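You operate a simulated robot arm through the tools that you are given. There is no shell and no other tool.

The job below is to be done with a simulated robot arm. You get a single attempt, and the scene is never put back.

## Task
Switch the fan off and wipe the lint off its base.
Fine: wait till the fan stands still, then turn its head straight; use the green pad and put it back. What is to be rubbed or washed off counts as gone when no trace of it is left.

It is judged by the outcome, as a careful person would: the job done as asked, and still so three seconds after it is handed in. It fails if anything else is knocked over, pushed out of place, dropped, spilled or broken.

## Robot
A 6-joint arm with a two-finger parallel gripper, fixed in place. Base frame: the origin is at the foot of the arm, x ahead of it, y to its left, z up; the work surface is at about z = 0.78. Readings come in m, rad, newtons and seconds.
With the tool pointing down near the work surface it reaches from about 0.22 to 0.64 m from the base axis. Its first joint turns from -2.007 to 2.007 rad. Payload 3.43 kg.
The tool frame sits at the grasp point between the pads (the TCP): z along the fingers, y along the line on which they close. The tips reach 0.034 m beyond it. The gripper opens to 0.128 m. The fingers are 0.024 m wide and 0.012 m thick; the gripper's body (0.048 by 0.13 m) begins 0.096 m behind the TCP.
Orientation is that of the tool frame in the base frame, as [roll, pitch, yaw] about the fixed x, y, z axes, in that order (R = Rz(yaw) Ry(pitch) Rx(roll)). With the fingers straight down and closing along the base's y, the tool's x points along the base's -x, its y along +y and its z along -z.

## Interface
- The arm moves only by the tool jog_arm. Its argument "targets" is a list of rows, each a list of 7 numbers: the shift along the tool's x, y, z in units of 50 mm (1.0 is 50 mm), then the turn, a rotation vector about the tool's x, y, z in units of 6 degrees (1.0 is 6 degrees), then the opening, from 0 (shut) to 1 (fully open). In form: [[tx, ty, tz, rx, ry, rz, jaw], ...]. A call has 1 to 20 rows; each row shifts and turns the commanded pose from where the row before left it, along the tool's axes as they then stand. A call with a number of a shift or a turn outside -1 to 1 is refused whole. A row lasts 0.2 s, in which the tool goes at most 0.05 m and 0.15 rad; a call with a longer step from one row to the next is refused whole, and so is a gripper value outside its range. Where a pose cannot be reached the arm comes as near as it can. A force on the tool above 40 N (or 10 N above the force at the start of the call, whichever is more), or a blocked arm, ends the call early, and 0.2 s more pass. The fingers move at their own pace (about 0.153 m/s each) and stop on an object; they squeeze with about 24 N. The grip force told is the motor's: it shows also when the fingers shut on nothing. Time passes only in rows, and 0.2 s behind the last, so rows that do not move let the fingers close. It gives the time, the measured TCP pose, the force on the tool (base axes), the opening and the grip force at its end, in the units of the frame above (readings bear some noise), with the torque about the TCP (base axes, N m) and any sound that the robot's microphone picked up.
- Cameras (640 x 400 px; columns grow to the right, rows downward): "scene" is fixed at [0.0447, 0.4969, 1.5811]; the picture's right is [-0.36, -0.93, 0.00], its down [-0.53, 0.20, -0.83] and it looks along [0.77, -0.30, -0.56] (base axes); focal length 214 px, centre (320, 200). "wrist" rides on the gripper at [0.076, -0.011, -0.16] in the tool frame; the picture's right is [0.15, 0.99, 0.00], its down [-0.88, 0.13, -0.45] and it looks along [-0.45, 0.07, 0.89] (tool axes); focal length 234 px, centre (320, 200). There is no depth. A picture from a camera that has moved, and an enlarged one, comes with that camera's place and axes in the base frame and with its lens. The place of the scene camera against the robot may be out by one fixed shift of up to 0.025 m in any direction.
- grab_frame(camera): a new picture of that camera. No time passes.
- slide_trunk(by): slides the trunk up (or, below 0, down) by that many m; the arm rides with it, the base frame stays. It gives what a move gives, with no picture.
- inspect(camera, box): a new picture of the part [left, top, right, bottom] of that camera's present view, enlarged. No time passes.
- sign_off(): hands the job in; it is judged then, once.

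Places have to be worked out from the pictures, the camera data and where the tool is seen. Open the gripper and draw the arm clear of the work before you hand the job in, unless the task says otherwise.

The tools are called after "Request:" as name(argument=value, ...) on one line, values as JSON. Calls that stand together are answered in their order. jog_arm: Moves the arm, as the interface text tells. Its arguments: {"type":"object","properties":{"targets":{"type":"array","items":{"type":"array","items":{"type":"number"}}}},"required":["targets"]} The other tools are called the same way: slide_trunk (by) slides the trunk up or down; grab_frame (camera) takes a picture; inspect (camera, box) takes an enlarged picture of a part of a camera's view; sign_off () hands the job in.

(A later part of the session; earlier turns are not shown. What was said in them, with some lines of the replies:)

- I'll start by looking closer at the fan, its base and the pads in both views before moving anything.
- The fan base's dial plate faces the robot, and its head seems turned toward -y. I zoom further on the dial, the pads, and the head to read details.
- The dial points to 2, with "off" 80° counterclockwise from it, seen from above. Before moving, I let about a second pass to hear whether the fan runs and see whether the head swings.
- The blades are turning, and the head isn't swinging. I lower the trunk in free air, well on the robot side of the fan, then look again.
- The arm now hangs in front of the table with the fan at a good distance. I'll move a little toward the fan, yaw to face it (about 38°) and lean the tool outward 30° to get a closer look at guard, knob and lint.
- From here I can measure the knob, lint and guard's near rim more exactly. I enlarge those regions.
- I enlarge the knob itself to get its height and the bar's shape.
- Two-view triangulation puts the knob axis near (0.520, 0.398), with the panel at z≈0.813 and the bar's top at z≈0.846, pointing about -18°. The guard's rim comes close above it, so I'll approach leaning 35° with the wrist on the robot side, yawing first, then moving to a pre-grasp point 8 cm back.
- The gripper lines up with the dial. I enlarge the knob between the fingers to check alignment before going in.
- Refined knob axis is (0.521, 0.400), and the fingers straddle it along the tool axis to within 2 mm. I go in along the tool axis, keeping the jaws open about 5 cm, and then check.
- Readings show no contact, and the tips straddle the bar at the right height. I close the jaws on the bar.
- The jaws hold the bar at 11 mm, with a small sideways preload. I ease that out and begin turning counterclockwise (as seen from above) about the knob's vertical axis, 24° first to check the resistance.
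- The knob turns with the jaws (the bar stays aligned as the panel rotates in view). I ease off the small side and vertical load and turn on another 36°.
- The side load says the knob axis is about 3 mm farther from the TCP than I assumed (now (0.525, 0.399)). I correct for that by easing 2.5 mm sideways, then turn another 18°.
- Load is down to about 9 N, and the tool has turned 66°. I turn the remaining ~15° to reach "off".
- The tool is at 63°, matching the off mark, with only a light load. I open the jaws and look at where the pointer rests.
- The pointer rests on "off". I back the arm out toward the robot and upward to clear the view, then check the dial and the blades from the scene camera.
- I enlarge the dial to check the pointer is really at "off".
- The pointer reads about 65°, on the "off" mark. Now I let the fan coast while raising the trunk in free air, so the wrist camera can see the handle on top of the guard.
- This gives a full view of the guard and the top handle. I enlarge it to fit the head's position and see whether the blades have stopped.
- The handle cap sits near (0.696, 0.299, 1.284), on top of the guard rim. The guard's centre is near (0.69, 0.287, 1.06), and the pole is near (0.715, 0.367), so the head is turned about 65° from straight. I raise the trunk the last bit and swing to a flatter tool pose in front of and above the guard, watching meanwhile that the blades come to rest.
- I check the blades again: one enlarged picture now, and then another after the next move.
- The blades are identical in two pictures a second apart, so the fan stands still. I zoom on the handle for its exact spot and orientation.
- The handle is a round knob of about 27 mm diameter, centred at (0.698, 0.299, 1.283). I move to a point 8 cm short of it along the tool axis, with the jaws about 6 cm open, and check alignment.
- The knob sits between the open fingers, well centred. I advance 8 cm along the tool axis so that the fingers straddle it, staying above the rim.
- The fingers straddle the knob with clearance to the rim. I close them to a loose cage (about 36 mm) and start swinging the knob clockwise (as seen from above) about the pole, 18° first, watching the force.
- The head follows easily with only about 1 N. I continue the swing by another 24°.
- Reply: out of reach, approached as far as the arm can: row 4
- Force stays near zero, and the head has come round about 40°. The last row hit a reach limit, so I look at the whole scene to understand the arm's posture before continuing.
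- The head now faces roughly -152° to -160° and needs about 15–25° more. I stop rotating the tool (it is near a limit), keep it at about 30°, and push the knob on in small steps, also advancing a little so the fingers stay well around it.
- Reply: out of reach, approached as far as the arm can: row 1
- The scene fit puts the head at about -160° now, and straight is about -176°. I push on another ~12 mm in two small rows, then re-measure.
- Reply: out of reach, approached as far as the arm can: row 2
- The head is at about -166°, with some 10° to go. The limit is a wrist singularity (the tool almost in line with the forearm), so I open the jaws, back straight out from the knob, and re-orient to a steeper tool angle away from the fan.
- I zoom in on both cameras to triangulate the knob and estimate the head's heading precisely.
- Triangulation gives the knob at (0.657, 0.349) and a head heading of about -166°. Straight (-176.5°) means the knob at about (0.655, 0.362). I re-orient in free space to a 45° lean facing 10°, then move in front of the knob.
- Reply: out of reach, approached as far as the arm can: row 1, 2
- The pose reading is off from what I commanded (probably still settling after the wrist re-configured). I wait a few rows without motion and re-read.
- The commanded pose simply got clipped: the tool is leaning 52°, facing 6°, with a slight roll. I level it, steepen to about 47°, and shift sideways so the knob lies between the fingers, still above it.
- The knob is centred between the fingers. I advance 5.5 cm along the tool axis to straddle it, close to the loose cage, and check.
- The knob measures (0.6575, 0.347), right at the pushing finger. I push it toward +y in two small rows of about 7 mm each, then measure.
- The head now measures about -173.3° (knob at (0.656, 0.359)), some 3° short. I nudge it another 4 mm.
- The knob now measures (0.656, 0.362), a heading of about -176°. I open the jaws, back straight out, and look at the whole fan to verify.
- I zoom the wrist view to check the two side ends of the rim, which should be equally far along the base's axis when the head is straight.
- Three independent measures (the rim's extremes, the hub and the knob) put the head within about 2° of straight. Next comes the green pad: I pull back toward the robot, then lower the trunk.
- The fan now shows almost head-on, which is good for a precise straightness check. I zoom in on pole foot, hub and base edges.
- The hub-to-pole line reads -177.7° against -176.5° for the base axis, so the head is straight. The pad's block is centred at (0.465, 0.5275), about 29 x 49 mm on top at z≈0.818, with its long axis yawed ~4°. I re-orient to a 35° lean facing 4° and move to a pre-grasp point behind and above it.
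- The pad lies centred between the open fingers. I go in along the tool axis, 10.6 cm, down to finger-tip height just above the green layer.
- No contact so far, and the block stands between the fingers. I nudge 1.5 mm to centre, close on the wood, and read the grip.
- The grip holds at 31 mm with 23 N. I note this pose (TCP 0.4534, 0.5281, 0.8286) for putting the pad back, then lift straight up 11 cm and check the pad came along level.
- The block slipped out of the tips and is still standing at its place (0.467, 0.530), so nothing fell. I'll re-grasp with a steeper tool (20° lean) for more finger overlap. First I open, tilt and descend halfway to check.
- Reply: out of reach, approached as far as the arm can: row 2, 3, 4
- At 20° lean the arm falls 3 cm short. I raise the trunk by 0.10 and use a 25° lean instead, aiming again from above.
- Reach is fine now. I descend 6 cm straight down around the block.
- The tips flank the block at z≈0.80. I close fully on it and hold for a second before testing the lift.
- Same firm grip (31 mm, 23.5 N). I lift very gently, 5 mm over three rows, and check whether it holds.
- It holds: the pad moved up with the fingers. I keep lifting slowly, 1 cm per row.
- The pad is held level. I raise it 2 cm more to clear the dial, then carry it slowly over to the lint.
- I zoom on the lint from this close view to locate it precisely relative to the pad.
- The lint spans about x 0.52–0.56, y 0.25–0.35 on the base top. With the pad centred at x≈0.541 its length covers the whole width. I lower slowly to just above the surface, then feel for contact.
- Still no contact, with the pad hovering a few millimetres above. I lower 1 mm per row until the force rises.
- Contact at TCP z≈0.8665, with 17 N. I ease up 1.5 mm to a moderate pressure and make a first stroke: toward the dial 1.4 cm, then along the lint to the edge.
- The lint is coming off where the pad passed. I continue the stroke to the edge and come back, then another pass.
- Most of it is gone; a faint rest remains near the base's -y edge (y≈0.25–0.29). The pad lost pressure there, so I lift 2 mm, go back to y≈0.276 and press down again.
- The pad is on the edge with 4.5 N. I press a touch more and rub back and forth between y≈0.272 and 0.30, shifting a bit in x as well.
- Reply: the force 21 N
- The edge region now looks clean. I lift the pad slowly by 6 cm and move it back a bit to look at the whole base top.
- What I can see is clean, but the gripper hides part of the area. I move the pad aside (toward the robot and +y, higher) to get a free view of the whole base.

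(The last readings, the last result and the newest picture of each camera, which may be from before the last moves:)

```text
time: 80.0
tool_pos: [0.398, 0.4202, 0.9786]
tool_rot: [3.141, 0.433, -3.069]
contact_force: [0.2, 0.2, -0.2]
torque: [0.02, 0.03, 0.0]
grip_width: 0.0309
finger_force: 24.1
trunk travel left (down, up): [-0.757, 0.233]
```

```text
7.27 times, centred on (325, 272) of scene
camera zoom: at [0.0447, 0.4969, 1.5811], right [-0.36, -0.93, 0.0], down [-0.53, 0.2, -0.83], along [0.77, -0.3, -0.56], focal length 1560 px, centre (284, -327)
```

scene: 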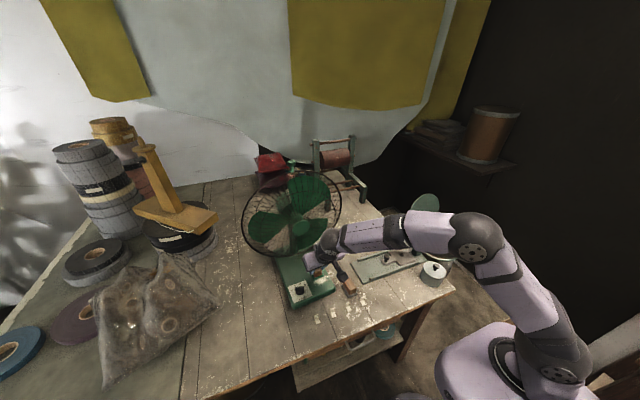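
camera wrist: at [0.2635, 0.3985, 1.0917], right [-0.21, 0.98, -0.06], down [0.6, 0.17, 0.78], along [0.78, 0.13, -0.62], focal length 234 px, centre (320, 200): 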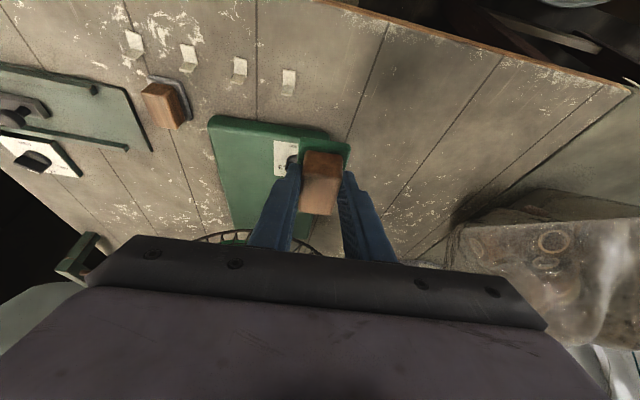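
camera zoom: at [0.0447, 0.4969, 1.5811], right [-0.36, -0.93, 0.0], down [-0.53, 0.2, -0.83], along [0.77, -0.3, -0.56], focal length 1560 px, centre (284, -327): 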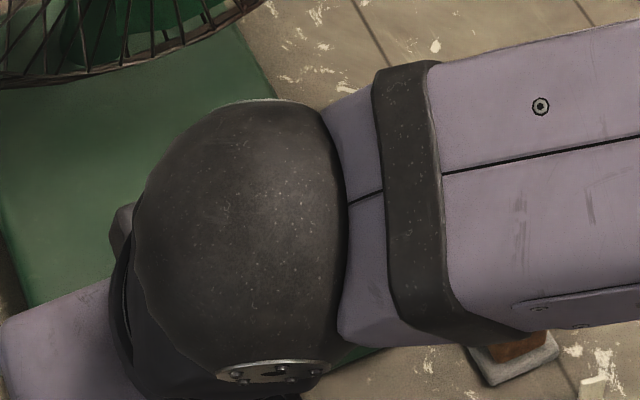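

The base top looks fully clean. I enlarge the edge region further to make sure no trace remains there (some white flecks on the table are old paint).

Request:
inspect(camera="wrist", box=[205, 115, 265, 165])

Request:
inspect(camera="wrist", box=[225, 115, 295, 165])

```text
8.00 times, centred on (235, 140) of wrist
camera zoom: at [0.2635, 0.3985, 1.0917], right [-0.21, 0.98, -0.06], down [0.6, 0.17, 0.78], along [0.78, 0.13, -0.62], focal length 1873 px, centre (1000, 680)
```

zoom: 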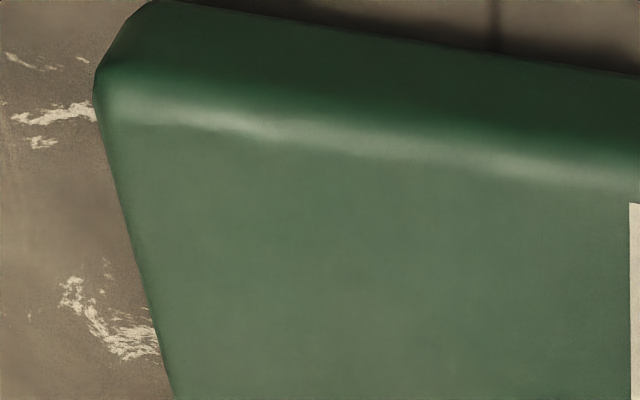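

```text
8.00 times, centred on (260, 140) of wrist
camera zoom: at [0.2635, 0.3985, 1.0917], right [-0.21, 0.98, -0.06], down [0.6, 0.17, 0.78], along [0.78, 0.13, -0.62], focal length 1873 px, centre (800, 680)
```

zoom: 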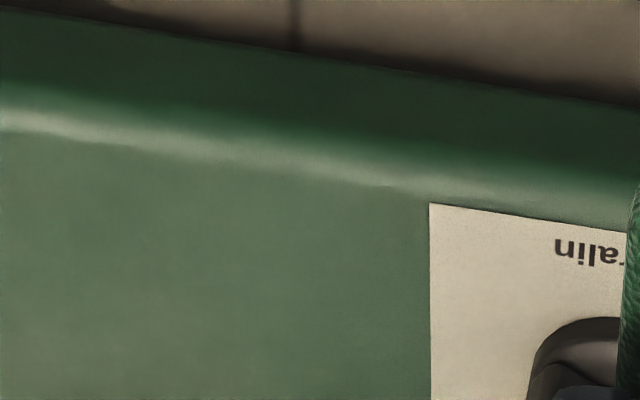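

That box cut off the far half of the lint zone, so I look at the rest of it.

Request:
inspect(camera="wrist", box=[205, 140, 285, 200])

```text
6.67 times, centred on (245, 170) of wrist
camera zoom: at [0.2635, 0.3985, 1.0917], right [-0.21, 0.98, -0.06], down [0.6, 0.17, 0.78], along [0.78, 0.13, -0.62], focal length 1561 px, centre (820, 400)
```

zoom: 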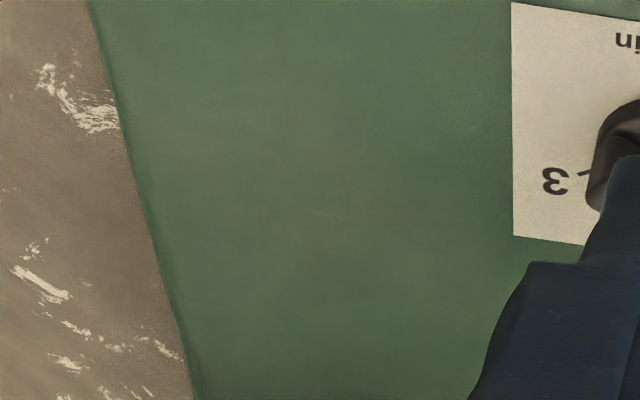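

There might be a very faint streak left in the middle. To be safe I'll make another set of full passes with steady pressure. I return above the middle of the zone first.

Request:
jog_arm(targets=[[-0.06, -0.11, 0.11, 0, 0, 0, 0.0], [-0.116, -0.216, 0.225, 0, 0, 0, 0.0], [-0.116, -0.216, 0.225, 0, 0, 0, 0.0], [-0.116, -0.216, 0.225, 0, 0, 0, 0.0], [-0.116, -0.216, 0.225, 0, 0, 0, 0.0], [-0.116, -0.216, 0.225, 0, 0, 0, 0.0], [-0.116, -0.216, 0.225, 0, 0, 0, 0.0], [-0.116, -0.216, 0.225, 0, 0, 0, 0.0], [-0.116, -0.216, 0.225, 0, 0, 0, 0.0], [-0.116, -0.216, 0.225, 0, 0, 0, 0.0], [-0.116, -0.216, 0.225, 0, 0, 0, 0.0], [-0.116, -0.216, 0.225, 0, 0, 0, 0.0], [-0.06, -0.11, 0.11, 0, 0, 0, 0.0], [0, 0, 0, 0, 0, 0, 0.0]])

Request:
inspect(camera="wrist", box=[220, 60, 420, 200])

```text
time: 83.0
tool_pos: [0.5279, 0.2999, 0.8885]
tool_rot: [3.14, 0.434, -3.067]
contact_force: [-0.6, -0.4, -0.5]
torque: [-0.03, 0.02, 0.02]
grip_width: 0.031
finger_force: 23.5
trunk travel left (down, up): [-0.757, 0.233]
```

```text
2.86 times, centred on (320, 130) of wrist
camera zoom: at [0.3927, 0.2776, 1.0002], right [-0.21, 0.98, -0.06], down [0.6, 0.17, 0.78], along [0.78, 0.13, -0.62], focal length 669 px, centre (320, 400)
```

zoom: 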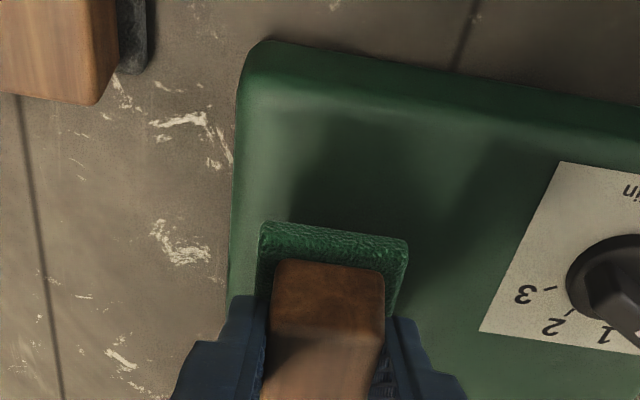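

I lower to contact again, aiming for roughly 8–12 N.

Request:
jog_arm(targets=[[0.084, 0, 0.182, 0, 0, 0, 0.0], [0.0756, 0, 0.163, 0, 0, 0, 0.0], [0.0084, 0, 0.0182, 0, 0, 0, 0.0], [0.0084, 0, 0.0182, 0, 0, 0, 0.0], [0.0084, 0, 0.0182, 0, 0, 0, 0.0], [0.0084, 0, 0.0182, 0, 0, 0, 0.0]])

```text
time: 84.4
tool_pos: [0.5276, 0.2986, 0.864]
tool_rot: [3.136, 0.437, -3.065]
contact_force: [-0.1, -0.1, 3.5]
torque: [-0.06, 0.01, 0.0]
grip_width: 0.0311
finger_force: 23.8
trunk travel left (down, up): [-0.757, 0.233]
```

3.5 N at TCP z 0.864. I press 1 mm more and stroke up to the dial side and back to the edge.

Request:
jog_arm(targets=[[0.0084, 0, 0.0182, 0, 0, 0, 0.0], [0, 0.2, 0, 0, 0, 0, 0.0], [0, 0.2, 0, 0, 0, 0, 0.0], [0, 0.2, 0, 0, 0, 0, 0.0], [0, 0.2, 0, 0, 0, 0, 0.0], [0, 0.06, 0, 0, 0, 0, 0.0]])

```text
time: 85.8
tool_pos: [0.5265, 0.3399, 0.8631]
tool_rot: [3.138, 0.434, -3.069]
contact_force: [0.3, -5.4, 12.9]
torque: [-0.23, -0.18, -0.08]
grip_width: 0.0313
finger_force: 24.1
trunk travel left (down, up): [-0.757, 0.233]
```

A steady 13 N. Now the long stroke back to the edge.

Request:
jog_arm(targets=[[0, -0.2, 0, 0, 0, 0, 0.0], [0, -0.2, 0, 0, 0, 0, 0.0], [0, -0.2, 0, 0, 0, 0, 0.0], [0, -0.2, 0, 0, 0, 0, 0.0], [0, -0.2, 0, 0, 0, 0, 0.0], [0, -0.2, 0, 0, 0, 0, 0.0], [0, -0.2, 0, 0, 0, 0, 0.0]])

Request:
inspect(camera="wrist", box=[220, 60, 420, 200])

```text
time: 87.4
tool_pos: [0.5299, 0.2707, 0.8627]
tool_rot: [3.139, 0.436, -3.067]
contact_force: [0.6, 2.8, 14.4]
torque: [0.22, -0.21, 0.05]
grip_width: 0.0309
finger_force: 24.0
trunk travel left (down, up): [-0.757, 0.233]
```

```text
2.86 times, centred on (320, 130) of wrist
camera zoom: at [0.3946, 0.2495, 0.9764], right [-0.21, 0.98, -0.06], down [0.59, 0.17, 0.79], along [0.78, 0.13, -0.62], focal length 669 px, centre (320, 400)
```

zoom: 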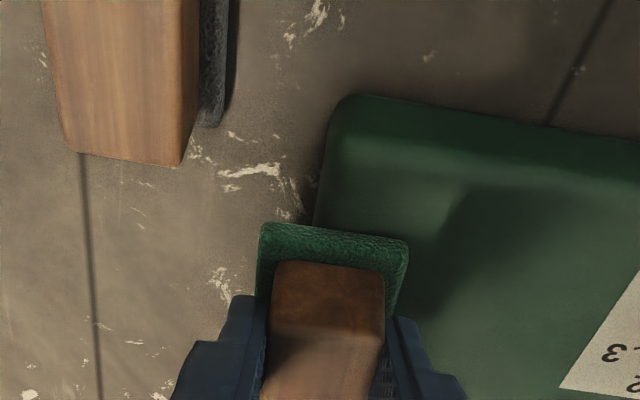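

Next a pass shifted 1 cm farther in x, and one 1 cm nearer, to cover the full width with margin.

Request:
jog_arm(targets=[[-0.181, 0.05, 0.0835, 0, 0, 0, 0.0], [0, 0.2, 0, 0, 0, 0, 0.0], [0, 0.2, 0, 0, 0, 0, 0.0], [0, 0.2, 0, 0, 0, 0, 0.0], [0, 0.2, 0, 0, 0, 0, 0.0], [0, 0.2, 0, 0, 0, 0, 0.0], [0, 0.2, 0, 0, 0, 0, 0.0], [0, 0.12, 0, 0, 0, 0, 0.0]])

Request:
jog_arm(targets=[[0.181, 0, -0.0835, 0, 0, 0, 0.0], [0.145, -0.02, -0.067, 0, 0, 0, 0.0], [0, -0.2, 0, 0, 0, 0, 0.0], [0, -0.2, 0, 0, 0, 0, 0.0], [0, -0.2, 0, 0, 0, 0, 0.0], [0, -0.2, 0, 0, 0, 0, 0.0], [0, -0.2, 0, 0, 0, 0, 0.0], [0, -0.2, 0, 0, 0, 0, 0.0], [0, -0.15, 0, 0, 0, 0, 0.0]])

Request:
inspect(camera="wrist", box=[220, 60, 420, 200])

```text
time: 89.2
tool_pos: [0.5344, 0.3411, 0.8635]
tool_rot: [3.138, 0.434, -3.068]
contact_force: [1.0, -4.3, 13.4]
torque: [-0.19, -0.25, -0.04]
grip_width: 0.0307
finger_force: 24.0
trunk travel left (down, up): [-0.757, 0.233]
```

```text
time: 91.2
tool_pos: [0.5203, 0.2711, 0.8636]
tool_rot: [3.138, 0.437, -3.067]
contact_force: [-1.6, 4.5, 12.8]
torque: [0.23, 0.01, 0.04]
grip_width: 0.031
finger_force: 23.9
trunk travel left (down, up): [-0.757, 0.233]
```

```text
2.86 times, centred on (320, 130) of wrist
camera zoom: at [0.3861, 0.2492, 0.976], right [-0.21, 0.98, -0.06], down [0.59, 0.17, 0.79], along [0.78, 0.13, -0.62], focal length 669 px, centre (320, 400)
```

zoom: 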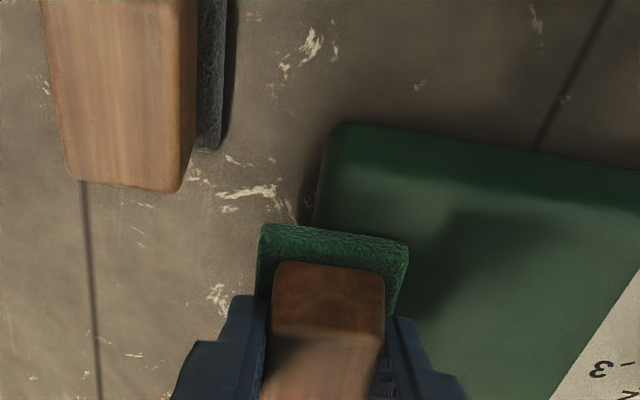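

One more stroke through the middle back to the dial side, then I lift the pad slowly.

Request:
jog_arm(targets=[[-0.15, 0.02, 0.07, 0, 0, 0, 0.0], [0, 0.2, 0, 0, 0, 0, 0.0], [0, 0.2, 0, 0, 0, 0, 0.0], [0, 0.2, 0, 0, 0, 0, 0.0], [0, 0.2, 0, 0, 0, 0, 0.0], [0, 0.2, 0, 0, 0, 0, 0.0], [0, 0.2, 0, 0, 0, 0, 0.0], [0, 0.15, 0, 0, 0, 0, 0.0], [-0.02, 0, -0.045, 0, 0, 0, 0.0], [-0.05, 0, -0.11, 0, 0, 0, 0.0], [-0.084, 0, -0.182, 0, 0, 0, 0.0], [-0.084, 0, -0.182, 0, 0, 0, 0.0], [-0.084, 0, -0.182, 0, 0, 0, 0.0], [-0.084, 0, -0.182, 0, 0, 0, 0.0], [-0.084, 0, -0.182, 0, 0, 0, 0.0], [-0.05, 0, -0.11, 0, 0, 0, 0.0]])

Request:
inspect(camera="wrist", box=[220, 60, 420, 200])

Request:
inspect(camera="scene", box=[270, 240, 370, 310])

```text
time: 94.6
tool_pos: [0.5255, 0.3394, 0.9271]
tool_rot: [3.14, 0.435, -3.067]
contact_force: [-0.5, -0.5, -0.7]
torque: [0.0, 0.01, 0.02]
grip_width: 0.0307
finger_force: 24.1
trunk travel left (down, up): [-0.757, 0.233]
```

```text
2.86 times, centred on (320, 130) of wrist
camera zoom: at [0.3903, 0.3178, 1.0406], right [-0.21, 0.98, -0.06], down [0.6, 0.17, 0.78], along [0.78, 0.13, -0.62], focal length 669 px, centre (320, 400)
```

zoom: 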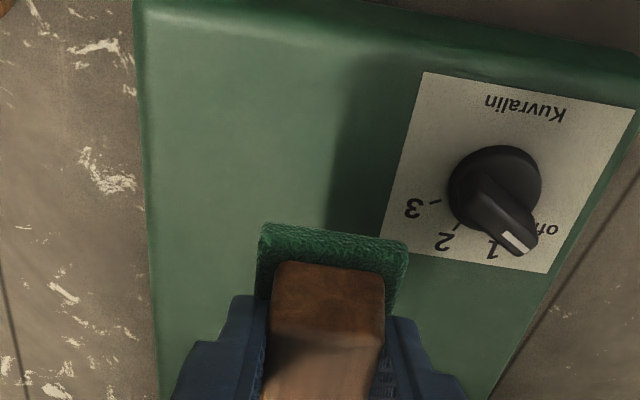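

```text
5.71 times, centred on (320, 275) of scene
camera zoom: at [0.0447, 0.4969, 1.5811], right [-0.36, -0.93, 0.0], down [-0.53, 0.2, -0.83], along [0.77, -0.3, -0.56], focal length 1226 px, centre (320, -229)
```

zoom: 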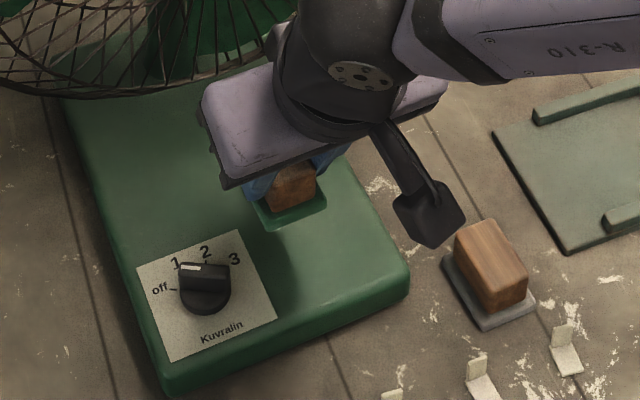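

The base is spotless, and the dial still reads "off". I carry the pad slowly back over its original spot.

Request:
jog_arm(targets=[[0.04, 0.16, -0.02, 0, 0, 0, 0.0], [0.0865, 0.324, -0.04, 0, 0, 0, 0.0], [0.0865, 0.324, -0.04, 0, 0, 0, 0.0], [0.0865, 0.324, -0.04, 0, 0, 0, 0.0], [0.0865, 0.324, -0.04, 0, 0, 0, 0.0], [0.0865, 0.324, -0.04, 0, 0, 0, 0.0], [0.0865, 0.324, -0.04, 0, 0, 0, 0.0], [0.0865, 0.324, -0.04, 0, 0, 0, 0.0], [0.0865, 0.324, -0.04, 0, 0, 0, 0.0], [0.0865, 0.324, -0.04, 0, 0, 0, 0.0], [0.0865, 0.324, -0.04, 0, 0, 0, 0.0], [0.0865, 0.324, -0.04, 0, 0, 0, 0.0], [0.04, 0.16, -0.02, 0, 0, 0, 0.0], [0, 0, 0, 0, 0, 0, 0.0]])

Request:
inspect(camera="wrist", box=[220, 60, 420, 200])

```text
time: 97.6
tool_pos: [0.4551, 0.5292, 0.9285]
tool_rot: [3.141, 0.433, -3.066]
contact_force: [0.2, 0.3, -0.2]
torque: [0.01, -0.03, -0.01]
grip_width: 0.0314
finger_force: 24.0
trunk travel left (down, up): [-0.757, 0.233]
```

```text
2.86 times, centred on (320, 130) of wrist
camera zoom: at [0.3195, 0.5075, 1.0413], right [-0.21, 0.98, -0.06], down [0.6, 0.17, 0.78], along [0.78, 0.13, -0.62], focal length 669 px, centre (320, 400)
```

zoom: 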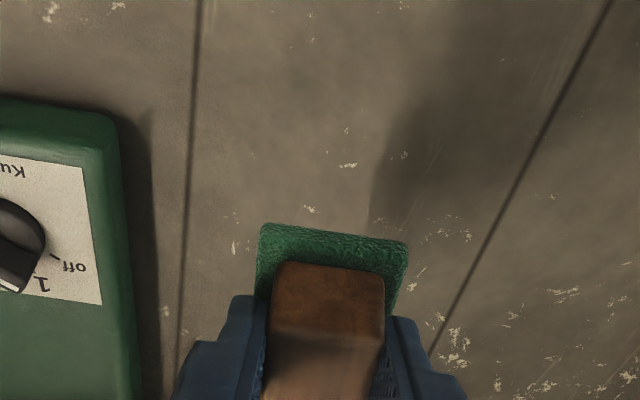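

Over the original place. I descend 9.5 cm at 1 cm per row, then slow down.

Request:
jog_arm(targets=[[0.05, 0, 0.11, 0, 0, 0, 0.0], [0.084, 0, 0.182, 0, 0, 0, 0.0], [0.084, 0, 0.182, 0, 0, 0, 0.0], [0.084, 0, 0.182, 0, 0, 0, 0.0], [0.084, 0, 0.182, 0, 0, 0, 0.0], [0.084, 0, 0.182, 0, 0, 0, 0.0], [0.084, 0, 0.182, 0, 0, 0, 0.0], [0.084, 0, 0.182, 0, 0, 0, 0.0], [0.084, 0, 0.182, 0, 0, 0, 0.0], [0.05, 0, 0.11, 0, 0, 0, 0.0], [0.017, 0, 0.036, 0, 0, 0, 0.0]])

Request:
inspect(camera="wrist", box=[220, 60, 420, 200])

```text
time: 100.0
tool_pos: [0.4539, 0.5309, 0.8322]
tool_rot: [3.14, 0.436, -3.066]
contact_force: [-0.2, 0.1, -0.7]
torque: [0.01, 0.0, 0.01]
grip_width: 0.0308
finger_force: 24.4
trunk travel left (down, up): [-0.757, 0.233]
```

```text
2.86 times, centred on (320, 130) of wrist
camera zoom: at [0.3193, 0.5085, 0.9459], right [-0.21, 0.98, -0.06], down [0.6, 0.17, 0.78], along [0.78, 0.13, -0.62], focal length 669 px, centre (320, 400)
```

zoom: 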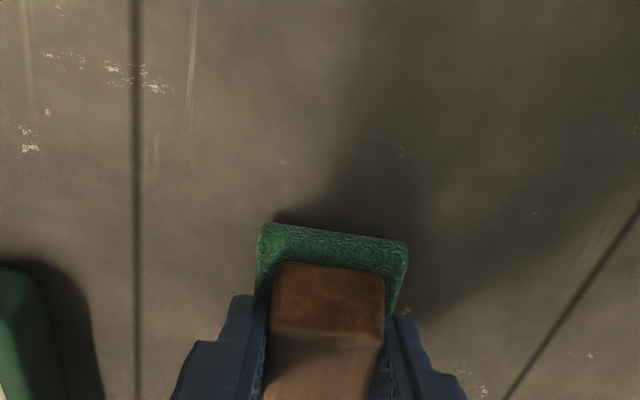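

No contact yet at TCP z 0.832. I go down 1 mm per row until the table is felt.

Request:
jog_arm(targets=[[0.0084, 0, 0.0182, 0, 0, 0, 0.0], [0.0084, 0, 0.0182, 0, 0, 0, 0.0], [0.0084, 0, 0.0182, 0, 0, 0, 0.0]])

```text
time: 100.8
tool_pos: [0.4549, 0.5292, 0.8298]
tool_rot: [3.14, 0.434, -3.066]
contact_force: [0.4, 0.6, -0.7]
torque: [-0.03, 0.02, 0.03]
grip_width: 0.0308
finger_force: 23.4
trunk travel left (down, up): [-0.757, 0.233]
```

Request:
jog_arm(targets=[[0.0084, 0, 0.0182, 0, 0, 0, 0.0], [0.0084, 0, 0.0182, 0, 0, 0, 0.0]])

```text
time: 101.4
tool_pos: [0.4543, 0.5294, 0.8267]
tool_rot: [3.139, 0.434, -3.066]
contact_force: [0.1, -0.4, 0.0]
torque: [-0.04, -0.02, 0.0]
grip_width: 0.031
finger_force: 24.5
trunk travel left (down, up): [-0.757, 0.233]
```

Still free at 0.8267, since the block sits a few millimetres higher in the fingers than at pick-up. I continue 1 mm per row.

Request:
jog_arm(targets=[[0.0084, 0, 0.0182, 0, 0, 0, 0.0], [0.0084, 0, 0.0182, 0, 0, 0, 0.0]])

Request:
inspect(camera="wrist", box=[240, 90, 400, 210])

```text
time: 102.0
tool_pos: [0.4546, 0.5299, 0.828]
tool_rot: [3.14, 0.435, -3.067]
contact_force: [-0.3, 0.3, 2.2]
torque: [-0.06, 0.03, -0.01]
grip_width: 0.031
finger_force: 23.8
trunk travel left (down, up): [-0.757, 0.233]
```

```text
3.33 times, centred on (320, 150) of wrist
camera zoom: at [0.3194, 0.5082, 0.9402], right [-0.21, 0.98, -0.06], down [0.6, 0.17, 0.78], along [0.78, 0.13, -0.62], focal length 781 px, centre (320, 367)
```

zoom: 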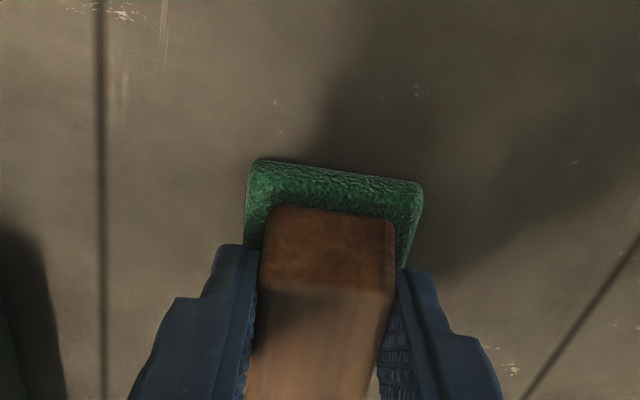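

The table is felt (2 N), and the pad is back on its spot. I open the jaws gently and back out along the tool axis.

Request:
jog_arm(targets=[[0.004, 0, 0.009, 0, 0, 0, 0.0], [0, 0, 0, 0, 0, 0, 0.28], [0, 0, 0, 0, 0, 0, 0.4], [0, 0, 0, 0, 0, 0, 0.55], [0, 0, 0, 0, 0, 0, 0.6], [0, 0, -0.2, 0, 0, 0, 0.6], [0, 0, -0.4, 0, 0, 0, 0.6], [0, 0, -0.6, 0, 0, 0, 0.6], [0, 0, -0.6, 0, 0, 0, 0.6]])

Request:
inspect(camera="wrist", box=[200, 40, 440, 220])

```text
time: 104.0
tool_pos: [0.4135, 0.5257, 0.91]
tool_rot: [3.141, 0.435, -3.066]
contact_force: [0.1, -0.6, -0.3]
torque: [0.06, 0.02, 0.03]
grip_width: 0.0766
finger_force: 0.1
trunk travel left (down, up): [-0.757, 0.233]
```

```text
2.22 times, centred on (320, 130) of wrist
camera zoom: at [0.279, 0.5044, 1.0226], right [-0.21, 0.98, -0.06], down [0.6, 0.17, 0.78], along [0.78, 0.13, -0.62], focal length 520 px, centre (320, 356)
```

zoom: 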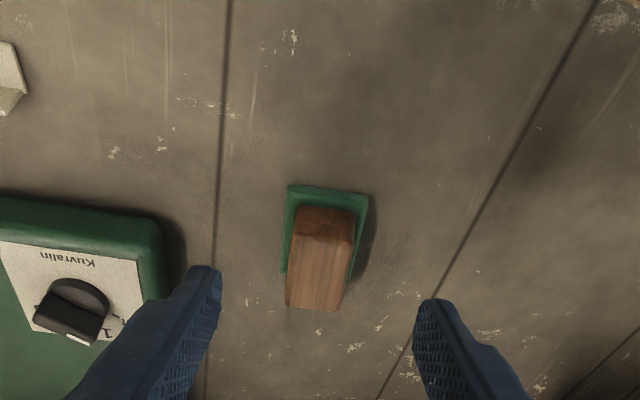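

The pad stands at (0.467, 0.530), as it was. I draw the arm up and back toward the robot, clear of the work, then inspect everything from the scene camera.

Request:
jog_arm(targets=[[0, 0, -0.6, 0, 0, 0, 0.6], [-0.012, -0.356, -0.684, 0, 0, 0, 0.6], [-0.012, -0.356, -0.684, 0, 0, 0, 0.6], [-0.012, -0.356, -0.684, 0, 0, 0, 0.6], [-0.012, -0.356, -0.684, 0, 0, 0, 0.6], [-0.012, -0.356, -0.684, 0, 0, 0, 0.6], [-0.012, -0.356, -0.684, 0, 0, 0, 0.6], [0.5, 0, -0.3, 0, 0, 0, 0.6], [0.5, 0, -0.3, 0, 0, 0, 0.6]])

Request:
slide_trunk(by=0.23)

Request:
grab_frame(camera="scene")

Request:
grab_frame(camera="wrist")

Request:
inspect(camera="scene", box=[240, 230, 400, 340])

```text
time: 106.0
tool_pos: [0.2722, 0.4074, 1.1264]
tool_rot: [3.14, 0.433, -3.066]
contact_force: [-0.3, 0.4, 0.6]
torque: [-0.01, 0.0, 0.0]
grip_width: 0.0768
finger_force: 0.1
trunk travel left (down, up): [-0.757, 0.233]
```

```text
time: 108.4
tool_pos: [0.2731, 0.408, 1.357]
tool_rot: [3.14, 0.437, -3.066]
contact_force: [0.2, 0.3, -0.9]
torque: [-0.02, -0.01, 0.03]
grip_width: 0.0767
finger_force: 0.1
trunk travel left (down, up): [-0.987, 0.003]
```

```text
taken
```

scene: 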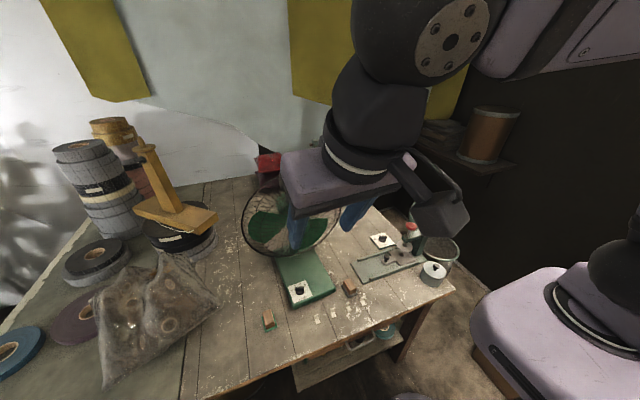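

```text
taken
camera wrist: at [0.1371, 0.3867, 1.4698], right [-0.21, 0.98, -0.06], down [0.6, 0.17, 0.78], along [0.78, 0.13, -0.62], focal length 234 px, centre (320, 200)
```

wrist: 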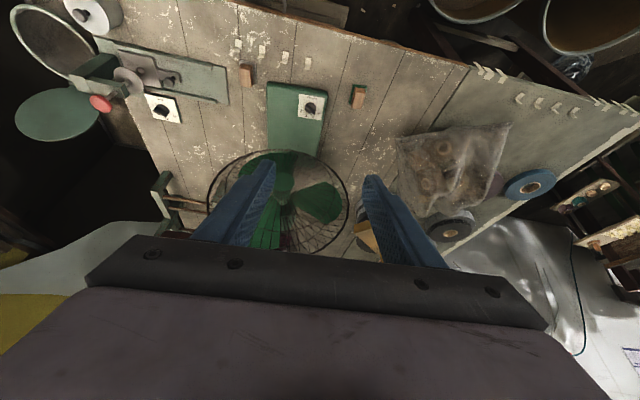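

```text
3.64 times, centred on (320, 285) of scene
camera zoom: at [0.0447, 0.4969, 1.5811], right [-0.36, -0.93, 0.0], down [-0.53, 0.2, -0.83], along [0.77, -0.3, -0.56], focal length 780 px, centre (320, -109)
```

zoom: 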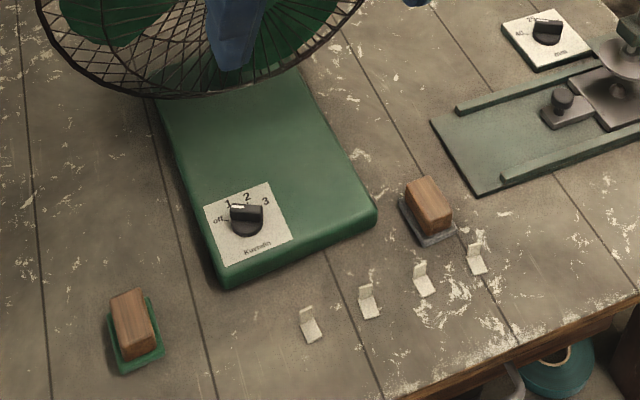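

Everything is in place and the fan's base hasn't shifted. I take a final close look at the lint zone, the pad and the head from both cameras.

Request:
inspect(camera="scene", box=[290, 255, 350, 305])

Request:
inspect(camera="wrist", box=[255, 75, 375, 160])

Request:
inspect(camera="scene", box=[255, 290, 295, 340])

Request:
inspect(camera="wrist", box=[190, 140, 370, 260])

```text
8.00 times, centred on (320, 280) of scene
camera zoom: at [0.0447, 0.4969, 1.5811], right [-0.36, -0.93, 0.0], down [-0.53, 0.2, -0.83], along [0.77, -0.3, -0.56], focal length 1716 px, centre (320, -440)
```

zoom: 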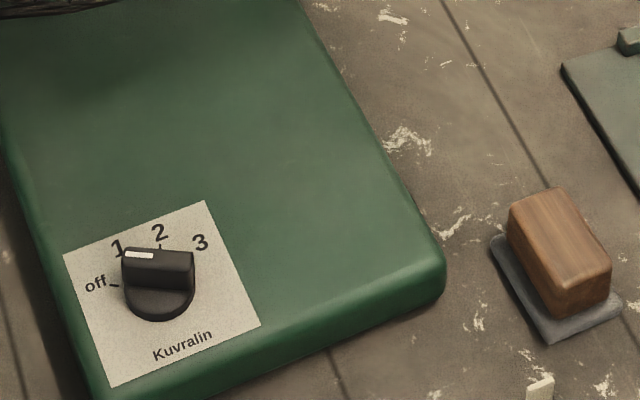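

```text
4.71 times, centred on (315, 118) of wrist
camera zoom: at [0.1371, 0.3867, 1.4698], right [-0.21, 0.98, -0.06], down [0.6, 0.17, 0.78], along [0.78, 0.13, -0.62], focal length 1102 px, centre (344, 588)
```

zoom: 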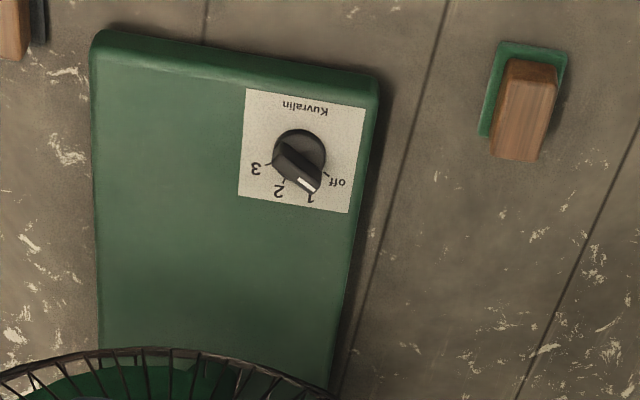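

```text
8.00 times, centred on (275, 315) of scene
camera zoom: at [0.0447, 0.4969, 1.5811], right [-0.36, -0.93, 0.0], down [-0.53, 0.2, -0.83], along [0.77, -0.3, -0.56], focal length 1716 px, centre (680, -720)
```

zoom: 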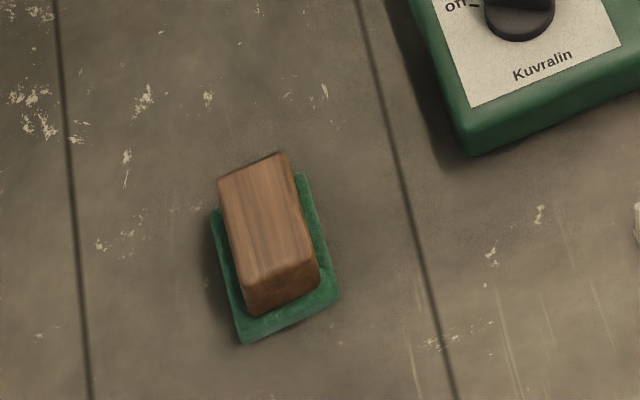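

```text
3.33 times, centred on (280, 200) of wrist
camera zoom: at [0.1371, 0.3867, 1.4698], right [-0.21, 0.98, -0.06], down [0.6, 0.17, 0.78], along [0.78, 0.13, -0.62], focal length 781 px, centre (453, 200)
```

zoom: 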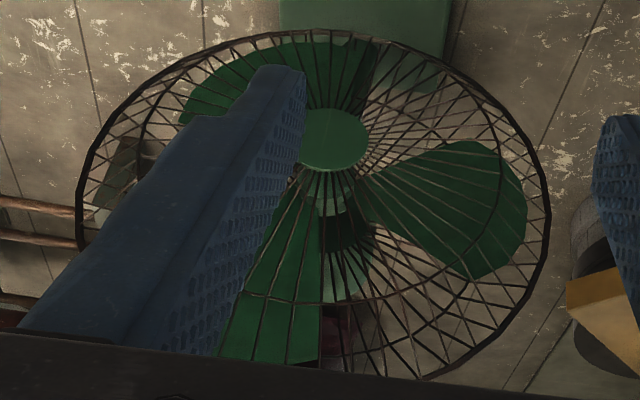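

I double-check the dial with a closer look from the present wrist view.

Request:
inspect(camera="wrist", box=[300, 92, 332, 122])

Request:
inspect(camera="scene", box=[285, 275, 315, 305])

```text
13.33 times, centred on (316, 107) of wrist
camera zoom: at [0.1371, 0.3867, 1.4698], right [-0.21, 0.98, -0.06], down [0.6, 0.17, 0.78], along [0.78, 0.13, -0.62], focal length 3122 px, centre (373, 1440)
```

zoom: 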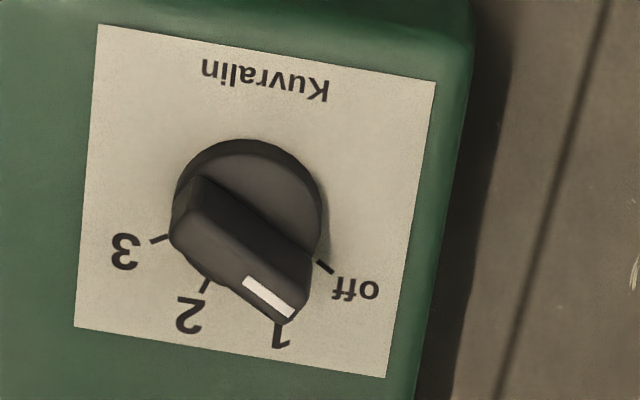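

```text
13.33 times, centred on (300, 290) of scene
camera zoom: at [0.0447, 0.4969, 1.5811], right [-0.36, -0.93, 0.0], down [-0.53, 0.2, -0.83], along [0.77, -0.3, -0.56], focal length 2860 px, centre (587, -1000)
```

zoom: 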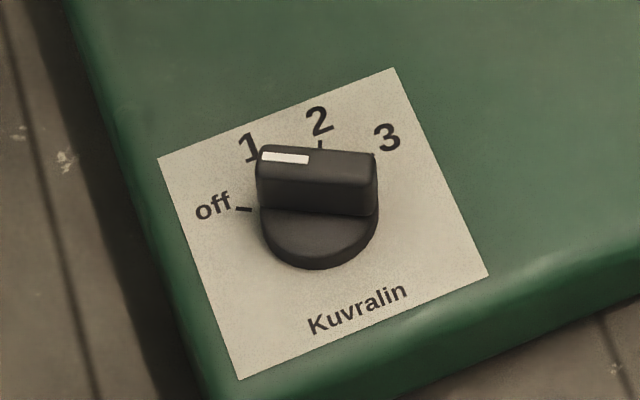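

The bar lies parallel to the "off" tick in both views, and the blades are still. The head is straight and the base clean, the green pad is back in place, and the jaws are open with the arm clear. I hand the job in.

Request:
sign_off()

```text
The job is handed in.
```

The fan is off, its head is turned straight, the lint is gone from the base, and the green pad is back where it was. I have handed the job in.

- **Switch:** the dial points at "off" in both camera views. I waited until two pictures a second apart showed the blades standing still before touching the head.
- **Head:** it was about 65° off and now lines up with the base to within about 2°, measured from the rim, hub and top knob.
- **Lint:** after several passes with the green pad I see no trace on the base, including at the edge. The white flecks still on the table beside it are old paint.
- **Pad:** it stands within a few millimetres of its original place, block side up. On my first lift it slipped out of the fingers, but it stayed standing where it was and nothing fell.

Nothing else looks moved in the final pictures, and the arm is clear with the gripper open.
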